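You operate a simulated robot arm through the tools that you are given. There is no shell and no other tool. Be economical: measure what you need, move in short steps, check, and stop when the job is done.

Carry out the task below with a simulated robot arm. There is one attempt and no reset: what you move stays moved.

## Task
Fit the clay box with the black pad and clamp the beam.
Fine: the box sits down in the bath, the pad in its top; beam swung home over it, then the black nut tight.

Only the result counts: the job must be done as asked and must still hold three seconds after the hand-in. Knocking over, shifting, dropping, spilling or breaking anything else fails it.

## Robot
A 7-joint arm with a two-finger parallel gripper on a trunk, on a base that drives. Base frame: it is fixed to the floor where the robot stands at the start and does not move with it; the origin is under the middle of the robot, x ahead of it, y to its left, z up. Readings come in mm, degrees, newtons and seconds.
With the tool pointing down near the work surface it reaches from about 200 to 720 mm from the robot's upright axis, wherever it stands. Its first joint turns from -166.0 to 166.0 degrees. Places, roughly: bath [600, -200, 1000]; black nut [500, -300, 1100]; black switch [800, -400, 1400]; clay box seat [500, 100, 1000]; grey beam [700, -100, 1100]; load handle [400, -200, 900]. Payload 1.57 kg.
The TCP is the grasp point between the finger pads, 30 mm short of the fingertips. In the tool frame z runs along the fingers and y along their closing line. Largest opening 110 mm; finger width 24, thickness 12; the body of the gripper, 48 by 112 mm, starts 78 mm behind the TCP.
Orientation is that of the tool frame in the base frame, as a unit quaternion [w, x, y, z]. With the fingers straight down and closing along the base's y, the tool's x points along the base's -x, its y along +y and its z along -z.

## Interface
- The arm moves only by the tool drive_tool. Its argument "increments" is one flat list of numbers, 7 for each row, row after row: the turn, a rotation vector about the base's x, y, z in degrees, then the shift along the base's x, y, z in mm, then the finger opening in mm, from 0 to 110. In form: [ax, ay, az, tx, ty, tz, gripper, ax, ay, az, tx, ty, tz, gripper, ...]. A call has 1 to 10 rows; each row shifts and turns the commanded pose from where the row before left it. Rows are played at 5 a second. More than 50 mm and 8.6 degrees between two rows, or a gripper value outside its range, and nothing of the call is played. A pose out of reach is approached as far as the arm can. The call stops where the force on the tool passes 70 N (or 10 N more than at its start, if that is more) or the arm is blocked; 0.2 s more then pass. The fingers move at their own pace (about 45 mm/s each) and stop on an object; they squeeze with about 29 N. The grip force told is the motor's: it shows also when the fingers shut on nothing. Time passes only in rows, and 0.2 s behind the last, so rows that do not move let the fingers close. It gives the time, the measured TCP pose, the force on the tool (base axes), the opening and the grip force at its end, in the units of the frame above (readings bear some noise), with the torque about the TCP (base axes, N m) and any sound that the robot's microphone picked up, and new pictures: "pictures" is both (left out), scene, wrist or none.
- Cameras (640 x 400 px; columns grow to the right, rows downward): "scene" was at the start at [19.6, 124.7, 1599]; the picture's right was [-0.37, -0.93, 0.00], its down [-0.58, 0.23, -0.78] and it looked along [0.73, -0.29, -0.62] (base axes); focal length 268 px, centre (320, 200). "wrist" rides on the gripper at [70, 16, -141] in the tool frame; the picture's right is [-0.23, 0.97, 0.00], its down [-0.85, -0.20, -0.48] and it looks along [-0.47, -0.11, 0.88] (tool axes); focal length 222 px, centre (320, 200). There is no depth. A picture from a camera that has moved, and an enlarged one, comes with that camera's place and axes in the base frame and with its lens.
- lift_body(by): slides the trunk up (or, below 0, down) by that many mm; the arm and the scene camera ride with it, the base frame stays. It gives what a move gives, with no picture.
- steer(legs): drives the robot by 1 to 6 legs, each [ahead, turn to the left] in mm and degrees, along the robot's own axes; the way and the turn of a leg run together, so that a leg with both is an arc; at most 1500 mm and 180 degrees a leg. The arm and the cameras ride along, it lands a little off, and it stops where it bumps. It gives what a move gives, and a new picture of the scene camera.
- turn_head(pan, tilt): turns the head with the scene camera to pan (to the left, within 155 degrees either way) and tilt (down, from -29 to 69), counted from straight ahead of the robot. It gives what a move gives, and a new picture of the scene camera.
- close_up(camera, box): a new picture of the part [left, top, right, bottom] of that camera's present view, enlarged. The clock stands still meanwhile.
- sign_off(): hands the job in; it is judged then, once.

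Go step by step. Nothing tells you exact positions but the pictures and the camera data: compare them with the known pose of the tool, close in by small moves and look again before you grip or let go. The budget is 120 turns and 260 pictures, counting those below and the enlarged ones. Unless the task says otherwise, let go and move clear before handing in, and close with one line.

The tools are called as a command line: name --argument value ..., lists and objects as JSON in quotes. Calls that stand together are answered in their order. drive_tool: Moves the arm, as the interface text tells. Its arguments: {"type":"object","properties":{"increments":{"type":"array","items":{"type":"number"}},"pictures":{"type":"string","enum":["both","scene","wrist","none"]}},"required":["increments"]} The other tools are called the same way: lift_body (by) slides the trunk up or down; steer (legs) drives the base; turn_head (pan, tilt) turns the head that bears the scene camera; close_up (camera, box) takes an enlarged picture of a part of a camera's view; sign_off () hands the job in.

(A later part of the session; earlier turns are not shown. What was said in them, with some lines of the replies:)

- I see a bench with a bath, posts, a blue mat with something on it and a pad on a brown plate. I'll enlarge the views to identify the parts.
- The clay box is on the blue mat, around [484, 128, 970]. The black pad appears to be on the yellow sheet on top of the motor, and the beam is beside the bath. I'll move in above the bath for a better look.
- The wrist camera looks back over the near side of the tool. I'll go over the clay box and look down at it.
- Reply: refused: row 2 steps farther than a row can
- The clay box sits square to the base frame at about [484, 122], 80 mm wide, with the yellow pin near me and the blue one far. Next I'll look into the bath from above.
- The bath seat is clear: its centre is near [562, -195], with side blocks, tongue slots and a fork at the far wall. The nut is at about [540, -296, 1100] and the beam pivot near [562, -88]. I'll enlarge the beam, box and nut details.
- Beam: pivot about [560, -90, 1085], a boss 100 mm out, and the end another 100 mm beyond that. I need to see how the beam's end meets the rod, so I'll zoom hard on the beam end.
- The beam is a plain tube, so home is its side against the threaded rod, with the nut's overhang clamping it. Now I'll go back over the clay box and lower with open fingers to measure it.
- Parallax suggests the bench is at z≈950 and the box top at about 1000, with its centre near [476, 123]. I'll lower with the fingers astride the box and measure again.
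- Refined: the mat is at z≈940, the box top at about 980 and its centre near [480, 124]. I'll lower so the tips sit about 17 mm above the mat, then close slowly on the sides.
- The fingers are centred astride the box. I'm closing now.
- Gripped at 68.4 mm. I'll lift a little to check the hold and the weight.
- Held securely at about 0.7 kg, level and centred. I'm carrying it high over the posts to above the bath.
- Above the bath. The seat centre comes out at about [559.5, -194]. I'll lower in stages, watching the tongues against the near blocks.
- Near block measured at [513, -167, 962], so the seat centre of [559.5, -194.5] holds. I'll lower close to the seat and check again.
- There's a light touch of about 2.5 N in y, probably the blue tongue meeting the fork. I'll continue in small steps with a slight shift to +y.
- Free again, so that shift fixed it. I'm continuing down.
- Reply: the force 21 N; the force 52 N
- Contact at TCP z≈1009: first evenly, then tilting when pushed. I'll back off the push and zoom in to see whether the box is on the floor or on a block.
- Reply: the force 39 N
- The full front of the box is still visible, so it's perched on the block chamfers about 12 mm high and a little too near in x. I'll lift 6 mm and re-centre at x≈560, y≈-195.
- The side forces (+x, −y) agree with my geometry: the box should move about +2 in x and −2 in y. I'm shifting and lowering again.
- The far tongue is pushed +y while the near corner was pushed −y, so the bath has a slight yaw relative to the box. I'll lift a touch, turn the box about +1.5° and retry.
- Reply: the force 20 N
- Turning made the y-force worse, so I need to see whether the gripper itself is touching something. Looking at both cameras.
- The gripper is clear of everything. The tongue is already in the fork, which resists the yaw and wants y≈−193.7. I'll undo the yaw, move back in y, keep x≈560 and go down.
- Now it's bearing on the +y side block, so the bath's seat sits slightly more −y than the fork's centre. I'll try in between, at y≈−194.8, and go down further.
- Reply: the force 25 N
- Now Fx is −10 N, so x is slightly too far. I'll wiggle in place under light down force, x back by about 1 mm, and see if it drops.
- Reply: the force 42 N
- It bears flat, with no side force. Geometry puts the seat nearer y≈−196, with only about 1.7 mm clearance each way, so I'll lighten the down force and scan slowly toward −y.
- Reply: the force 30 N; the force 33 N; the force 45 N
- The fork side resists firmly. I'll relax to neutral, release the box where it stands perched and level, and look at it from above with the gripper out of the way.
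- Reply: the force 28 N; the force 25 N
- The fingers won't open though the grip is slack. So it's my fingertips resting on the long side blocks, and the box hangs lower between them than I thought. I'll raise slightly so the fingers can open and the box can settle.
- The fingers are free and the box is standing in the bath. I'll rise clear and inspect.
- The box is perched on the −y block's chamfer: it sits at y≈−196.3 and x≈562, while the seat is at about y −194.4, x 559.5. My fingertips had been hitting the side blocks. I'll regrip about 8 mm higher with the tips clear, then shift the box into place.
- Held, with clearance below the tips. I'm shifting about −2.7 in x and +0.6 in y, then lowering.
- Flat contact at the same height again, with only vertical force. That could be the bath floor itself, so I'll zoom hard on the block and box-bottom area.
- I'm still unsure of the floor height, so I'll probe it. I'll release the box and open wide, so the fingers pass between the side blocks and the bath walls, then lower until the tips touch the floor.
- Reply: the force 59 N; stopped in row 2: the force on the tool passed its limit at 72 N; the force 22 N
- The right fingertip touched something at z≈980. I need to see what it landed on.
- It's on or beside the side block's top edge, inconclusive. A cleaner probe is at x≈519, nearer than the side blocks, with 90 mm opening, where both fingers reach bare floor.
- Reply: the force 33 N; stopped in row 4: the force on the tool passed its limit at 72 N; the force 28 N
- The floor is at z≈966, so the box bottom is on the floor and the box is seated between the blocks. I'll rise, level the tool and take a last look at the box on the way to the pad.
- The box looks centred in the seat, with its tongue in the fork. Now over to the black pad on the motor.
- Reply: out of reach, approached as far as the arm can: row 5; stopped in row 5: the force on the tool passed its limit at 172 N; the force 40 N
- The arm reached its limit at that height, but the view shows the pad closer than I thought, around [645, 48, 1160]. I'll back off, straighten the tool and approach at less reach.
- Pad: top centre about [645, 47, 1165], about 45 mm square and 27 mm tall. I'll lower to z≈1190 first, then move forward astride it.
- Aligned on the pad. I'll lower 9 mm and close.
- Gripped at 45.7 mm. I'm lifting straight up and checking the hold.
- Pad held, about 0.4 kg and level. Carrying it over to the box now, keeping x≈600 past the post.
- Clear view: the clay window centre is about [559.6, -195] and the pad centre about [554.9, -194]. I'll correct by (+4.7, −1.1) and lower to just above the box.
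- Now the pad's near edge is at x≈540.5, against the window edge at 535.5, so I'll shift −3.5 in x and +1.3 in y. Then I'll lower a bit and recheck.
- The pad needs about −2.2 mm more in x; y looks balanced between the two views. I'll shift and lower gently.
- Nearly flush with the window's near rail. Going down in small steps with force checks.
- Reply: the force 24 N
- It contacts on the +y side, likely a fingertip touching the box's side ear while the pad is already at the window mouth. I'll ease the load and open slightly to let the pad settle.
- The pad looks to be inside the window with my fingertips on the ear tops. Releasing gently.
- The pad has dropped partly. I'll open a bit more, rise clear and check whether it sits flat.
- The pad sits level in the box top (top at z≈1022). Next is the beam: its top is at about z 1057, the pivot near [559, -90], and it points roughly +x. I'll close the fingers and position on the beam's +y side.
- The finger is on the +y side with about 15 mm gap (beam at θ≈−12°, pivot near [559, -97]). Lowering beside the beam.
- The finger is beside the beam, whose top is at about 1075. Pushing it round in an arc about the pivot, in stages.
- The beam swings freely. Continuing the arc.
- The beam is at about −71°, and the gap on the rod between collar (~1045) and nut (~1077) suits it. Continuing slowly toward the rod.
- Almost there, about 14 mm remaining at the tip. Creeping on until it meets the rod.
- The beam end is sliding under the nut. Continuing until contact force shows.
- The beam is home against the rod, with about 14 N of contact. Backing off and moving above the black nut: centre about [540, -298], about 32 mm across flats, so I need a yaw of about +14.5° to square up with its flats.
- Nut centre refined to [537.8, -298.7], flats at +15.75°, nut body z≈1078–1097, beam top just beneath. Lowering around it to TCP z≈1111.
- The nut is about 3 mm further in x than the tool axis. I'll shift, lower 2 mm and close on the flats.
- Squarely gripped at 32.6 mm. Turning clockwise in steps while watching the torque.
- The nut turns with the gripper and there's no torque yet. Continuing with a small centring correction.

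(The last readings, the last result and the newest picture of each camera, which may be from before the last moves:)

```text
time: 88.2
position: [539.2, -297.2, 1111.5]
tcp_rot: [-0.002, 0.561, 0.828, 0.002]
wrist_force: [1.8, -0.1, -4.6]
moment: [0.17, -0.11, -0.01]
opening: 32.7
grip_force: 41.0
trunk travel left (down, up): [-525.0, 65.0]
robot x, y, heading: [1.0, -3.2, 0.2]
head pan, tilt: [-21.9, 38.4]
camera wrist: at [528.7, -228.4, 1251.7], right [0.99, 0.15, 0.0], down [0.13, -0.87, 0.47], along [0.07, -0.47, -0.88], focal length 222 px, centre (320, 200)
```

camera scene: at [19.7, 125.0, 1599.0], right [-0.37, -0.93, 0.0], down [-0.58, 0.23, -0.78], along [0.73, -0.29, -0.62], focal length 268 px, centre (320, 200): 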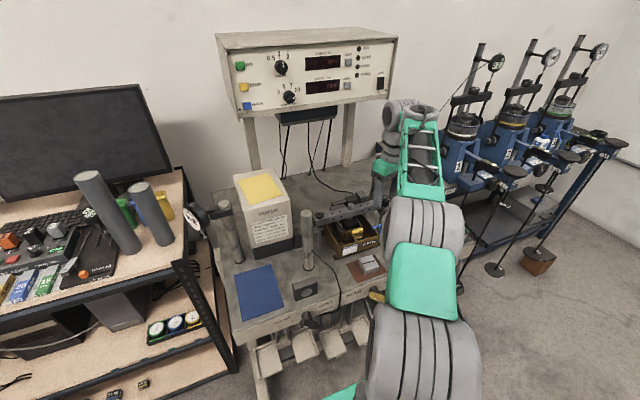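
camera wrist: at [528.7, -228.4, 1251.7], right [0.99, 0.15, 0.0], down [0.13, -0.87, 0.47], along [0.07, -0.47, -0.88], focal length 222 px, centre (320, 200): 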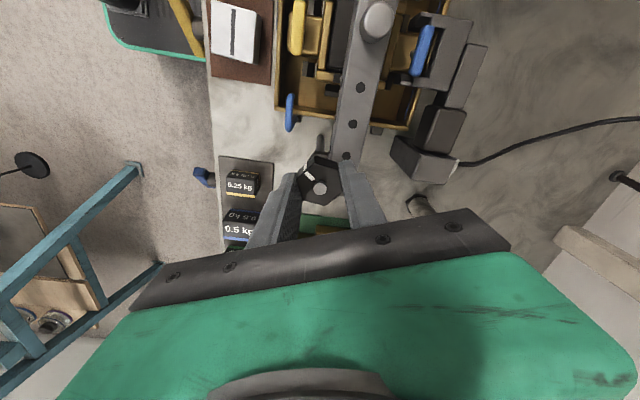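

drive_tool --increments '[0, 0, -8, 0, 0, -0.4, 15, 0, 0, -8, 0, 0, 0, 15, 0, 0, -8, 0, 0, 0, 15, 0, 0, -8, 0, 0, 0, 15, 0, 0, -8, 0, 0, 0, 15, 0, 0, -8, 0, 0, 0, 15, 0, 0, -8, 0, 0, 0, 15, 0, 0, 0, 0, 0, 0, 15]' --pictures "wrist"

```text
time: 90.0
position: [539.0, -297.2, 1110.8]
tcp_rot: [-0.001, 0.885, 0.466, 0.002]
wrist_force: [0.8, -3.9, 1.3]
moment: [0.05, 0.0, -0.03]
opening: 32.6
grip_force: 40.8
trunk travel left (down, up): [-525.0, 65.0]
robot x, y, heading: [0.5, 3.1, 0.1]
head pan, tilt: [-21.9, 38.4]
camera wrist: at [591.1, -251.7, 1251.5], right [0.67, -0.74, 0.0], down [-0.65, -0.59, 0.47], along [-0.35, -0.32, -0.88], focal length 222 px, centre (320, 200)
```

wrist: 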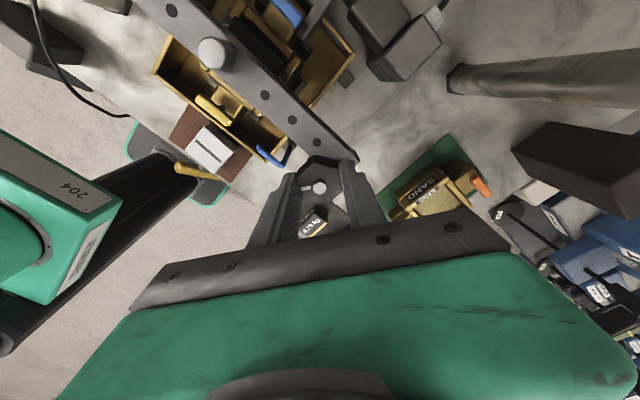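

drive_tool --increments '[0, 0, -8, 0, 0, -0.3, 15, 0, 0, -8, 0, 0, 0, 15, 0, 0, -8, 0, 0, 0, 15, 0, 0, -8, 0, 0, 0, 15, 0, 0, -8, 0, 0, 0, 15, 0, 0, 0, 0, 0, 0, 15]' --pictures "wrist"

```text
time: 91.4
position: [538.1, -297.5, 1109.8]
tcp_rot: [-0.002, 0.991, 0.136, 0.001]
wrist_force: [1.5, -2.6, 0.7]
moment: [0.06, -0.32, 0.32]
opening: 37.3
grip_force: 43.0
trunk travel left (down, up): [-525.0, 65.0]
robot x, y, heading: [-4.3, 1.3, -0.1]
head pan, tilt: [-21.9, 38.4]
camera wrist: at [609.2, -296.4, 1250.6], right [0.04, -1.0, 0.0], down [-0.88, -0.04, 0.48], along [-0.47, -0.02, -0.88], focal length 222 px, centre (320, 200)
```

wrist: 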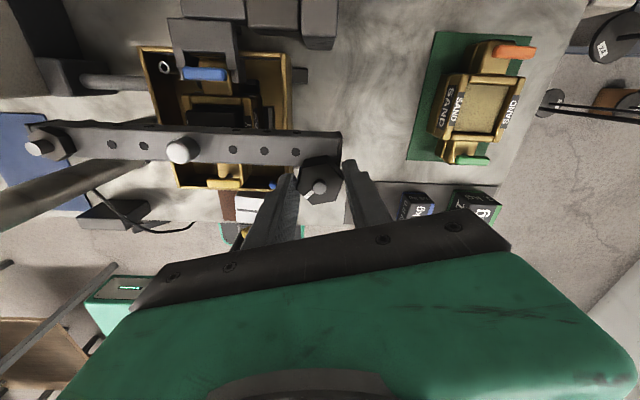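

The opening widened to 37 mm: the fingers climbed over the nut's corners, so the nut is resisting. Let me see its state.

close_up --camera "wrist" --box '[270, 130, 370, 220]'

close_up --camera "scene" --box '[320, 170, 400, 240]'

```text
4.44 times, centred on (320, 175) of wrist
camera zoom: at [609.2, -296.4, 1250.6], right [0.04, -1.0, 0.0], down [-0.88, -0.04, 0.48], along [-0.47, -0.02, -0.88], focal length 987 px, centre (320, 311)
```

zoom: 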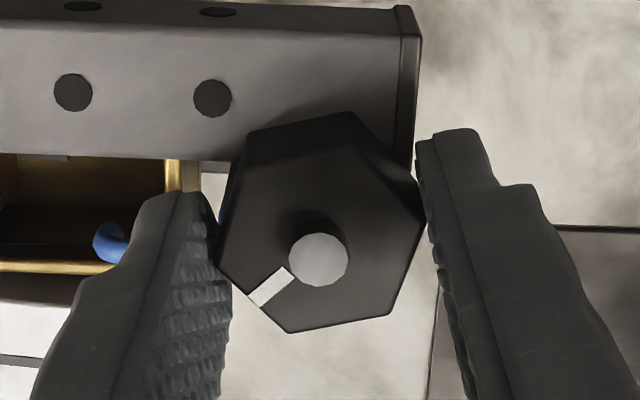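

```text
5.71 times, centred on (360, 205) of scene
camera zoom: at [19.7, 124.7, 1599.0], right [-0.37, -0.93, 0.0], down [-0.58, 0.23, -0.78], along [0.73, -0.29, -0.62], focal length 1533 px, centre (91, 171)
```

zoom: 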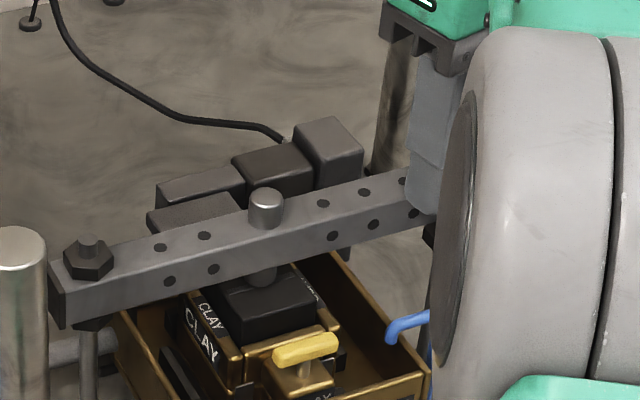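

The nut turned about 91° and then resisted while the fingers slipped. I'll open, turn back about 29° to line up with its flats, regrip and try tightening in small steps, reading the torque.

drive_tool --increments '[0, 0, 0, 0, 0, 0, 50, 0, 0, 0, 0, 0, 0, 56, 0, 0, 7.2, 0, 0, 0, 56, 0, 0, 7.2, 0, 0, 0, 56, 0, 0, 7.2, 0, 0, 0, 56, 0, 0, 7.2, 0, 0, 0, 56, 0, 0, 0, 0, 0, 0, 56]' --pictures "none"

close_up --camera "wrist" --box '[270, 130, 370, 220]'

```text
time: 93.0
position: [538.6, -298.0, 1110.0]
tcp_rot: [-0.002, 0.925, 0.379, 0.002]
wrist_force: [0.1, -0.9, -0.3]
moment: [-0.01, -0.03, 0.03]
opening: 56.0
grip_force: 0.0
trunk travel left (down, up): [-525.0, 65.0]
robot x, y, heading: [-0.5, -0.6, 0.2]
head pan, tilt: [-21.9, 38.4]
```

```text
4.44 times, centred on (320, 175) of wrist
camera zoom: at [599.3, -262.0, 1251.7], right [0.52, -0.85, 0.0], down [-0.75, -0.46, 0.47], along [-0.41, -0.25, -0.88], focal length 987 px, centre (320, 311)
```

zoom: 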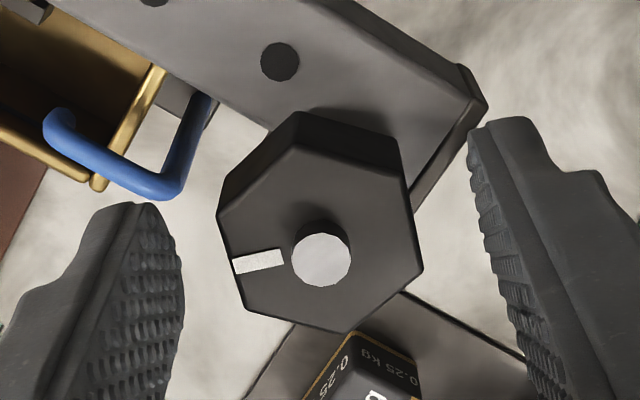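

drive_tool --increments '[0, 0, 0, 0, 0, 0, 45, 0, 0, 0, 0, 0, 0, 30, 0, 0, 0, 0, 0, 0, 10, 0, 0, 0, 0, 0, 0, 0, 0, 0, -4, 0, 0, 0, 0, 0, 0, 0, 0, 0, 0, 0]' --pictures "none"

drive_tool --increments '[0, 0, -5, 0, 0, 0, 0, 0, 0, 0, 0, 0, 0, 0]' --pictures "none"

close_up --camera "wrist" --box '[270, 130, 370, 220]'

```text
time: 94.4
position: [538.9, -297.8, 1111.2]
tcp_rot: [-0.001, 0.938, 0.347, 0.002]
wrist_force: [1.5, 0.0, 0.9]
moment: [0.23, -0.15, 1.04]
opening: 33.8
grip_force: 41.8
trunk travel left (down, up): [-525.0, 65.0]
robot x, y, heading: [0.9, -2.2, 0.1]
head pan, tilt: [-21.9, 38.4]
```

```text
time: 95.0
position: [541.4, -297.1, 1111.4]
tcp_rot: [-0.001, 0.952, 0.305, 0.002]
wrist_force: [3.1, -1.4, 1.3]
moment: [0.24, -0.58, 1.03]
opening: 35.1
grip_force: 42.3
trunk travel left (down, up): [-525.0, 65.0]
robot x, y, heading: [-3.7, -1.8, -0.1]
head pan, tilt: [-21.9, 38.4]
```

```text
4.44 times, centred on (320, 175) of wrist
camera zoom: at [605.0, -271.7, 1251.7], right [0.38, -0.92, 0.0], down [-0.81, -0.34, 0.47], along [-0.44, -0.18, -0.88], focal length 987 px, centre (320, 311)
```

zoom: 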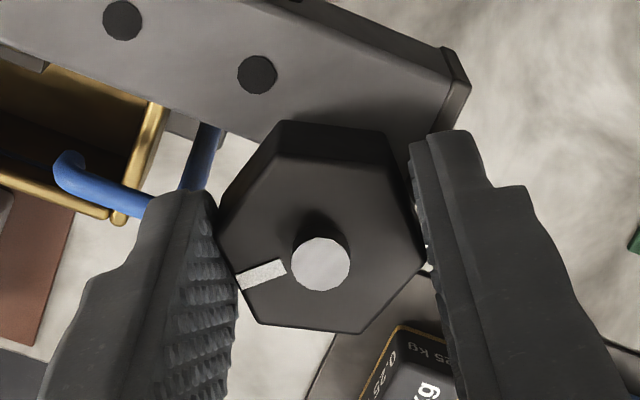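

The nut now holds against a full 1 Nm without turning, so it's tight. Releasing straight off without turning back, rising clear and parking the arm for a check.

drive_tool --increments '[0, 0, 0, 0, 0, 0, 50, 0, 0, 0, 0, 0, 0, 60, 0, 0, 0, 0, 0, 25, 62, 0, 0, 0, 0, 0, 45, 62, 0, 0, 0, 0, 0, 45, 62, 0, 0, 0, -10, -40, 0, 62, 0, 0, 0, -20, -40, 0, 62, 0, 0, 0, -20, -40, 0, 62, 0, 0, 0, 0, 0, 0, 62]'

close_up --camera "scene" --box '[320, 170, 400, 240]'

close_up --camera "wrist" --box '[60, 40, 360, 220]'

```text
time: 97.0
position: [492.6, -407.1, 1224.3]
tcp_rot: [-0.002, 0.952, 0.306, 0.002]
wrist_force: [0.3, -0.6, 0.2]
moment: [0.0, -0.03, -0.03]
opening: 61.9
grip_force: 0.0
out of reach, approached as far as the arm can: row 8
trunk travel left (down, up): [-525.0, 65.0]
robot x, y, heading: [-0.5, -0.2, 0.0]
head pan, tilt: [-21.9, 38.4]
camera scene: at [19.9, 124.0, 1599.1], right [-0.37, -0.93, 0.0], down [-0.58, 0.23, -0.78], along [0.73, -0.29, -0.62], focal length 268 px, centre (320, 200)
camera wrist: at [558.5, -381.7, 1364.8], right [0.38, -0.92, 0.0], down [-0.81, -0.34, 0.47], along [-0.44, -0.18, -0.88], focal length 222 px, centre (320, 200)
```

scene: 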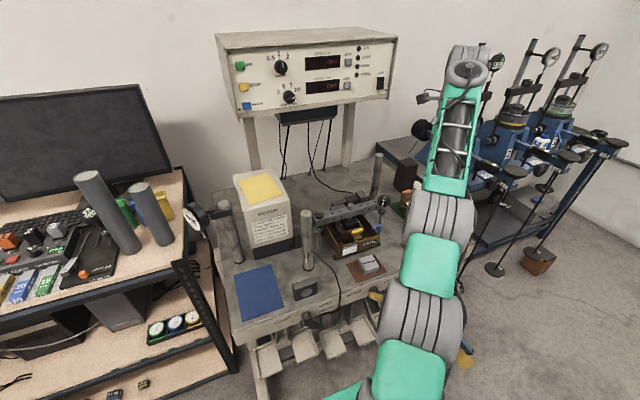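
wrist: 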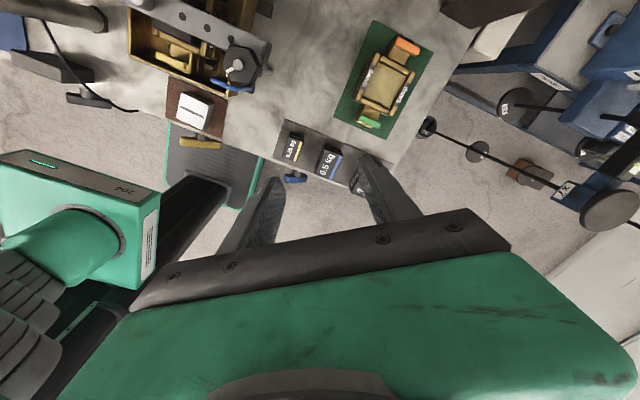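

```text
5.71 times, centred on (360, 205) of scene
camera zoom: at [19.9, 124.0, 1599.1], right [-0.37, -0.93, 0.0], down [-0.58, 0.23, -0.78], along [0.73, -0.29, -0.62], focal length 1533 px, centre (91, 171)
```

zoom: 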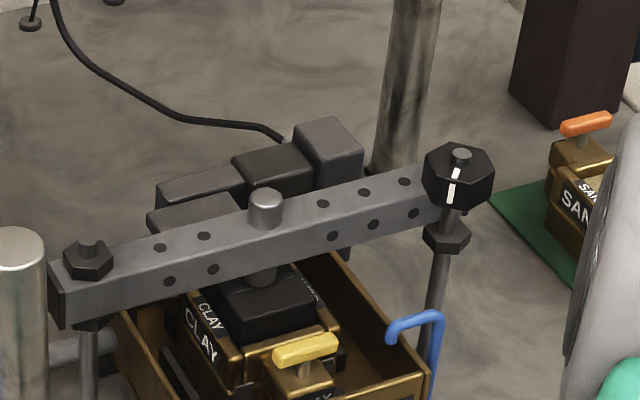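

```text
2.13 times, centred on (210, 130) of wrist
camera zoom: at [558.5, -381.7, 1364.8], right [0.38, -0.92, 0.0], down [-0.81, -0.34, 0.47], along [-0.44, -0.18, -0.88], focal length 474 px, centre (555, 349)
```

zoom: 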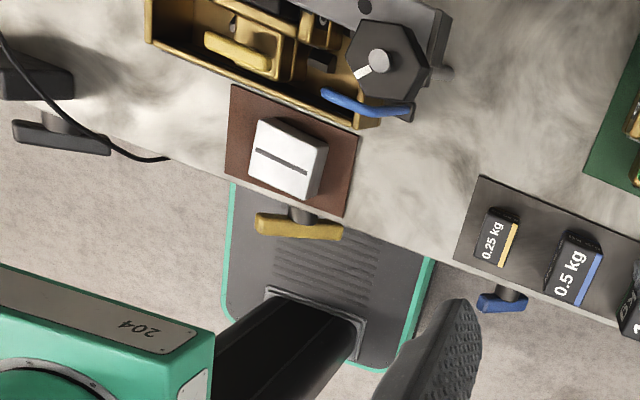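

close_up --camera "scene" --box '[368, 190, 393, 220]'

close_up --camera "scene" --box '[325, 195, 375, 240]'

```text
13.33 times, centred on (380, 205) of scene
camera zoom: at [19.9, 124.0, 1599.1], right [-0.37, -0.93, 0.0], down [-0.58, 0.23, -0.78], along [0.73, -0.29, -0.62], focal length 3577 px, centre (-487, 133)
```

zoom: 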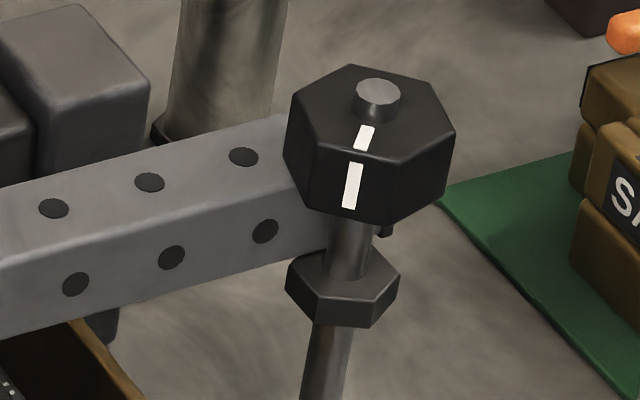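

```text
8.89 times, centred on (350, 218) of scene
camera zoom: at [19.9, 124.0, 1599.1], right [-0.37, -0.93, 0.0], down [-0.58, 0.23, -0.78], along [0.73, -0.29, -0.62], focal length 2384 px, centre (53, 44)
```

zoom: 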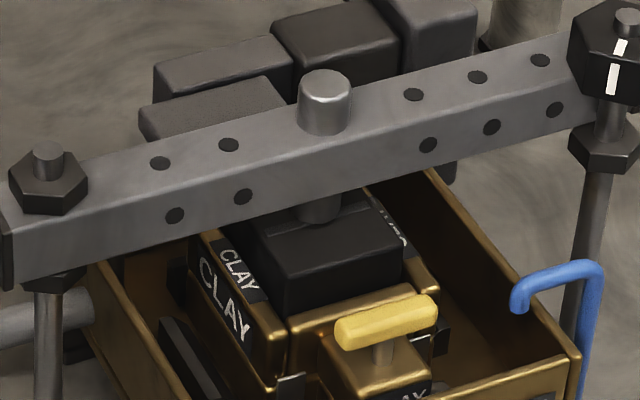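

The box is seated in the bath and the pad is in its top. The beam is home against the rod with the nut tight over it, and the arm is clear, so I'm handing in.

sign_off

```text
The job is handed in.
```

I handed the job in: the clay box sits down in the bath with the black pad in its top, and the beam is swung home against the threaded rod. The black nut held against about 1 Nm without turning, and nothing else looked moved or knocked over.
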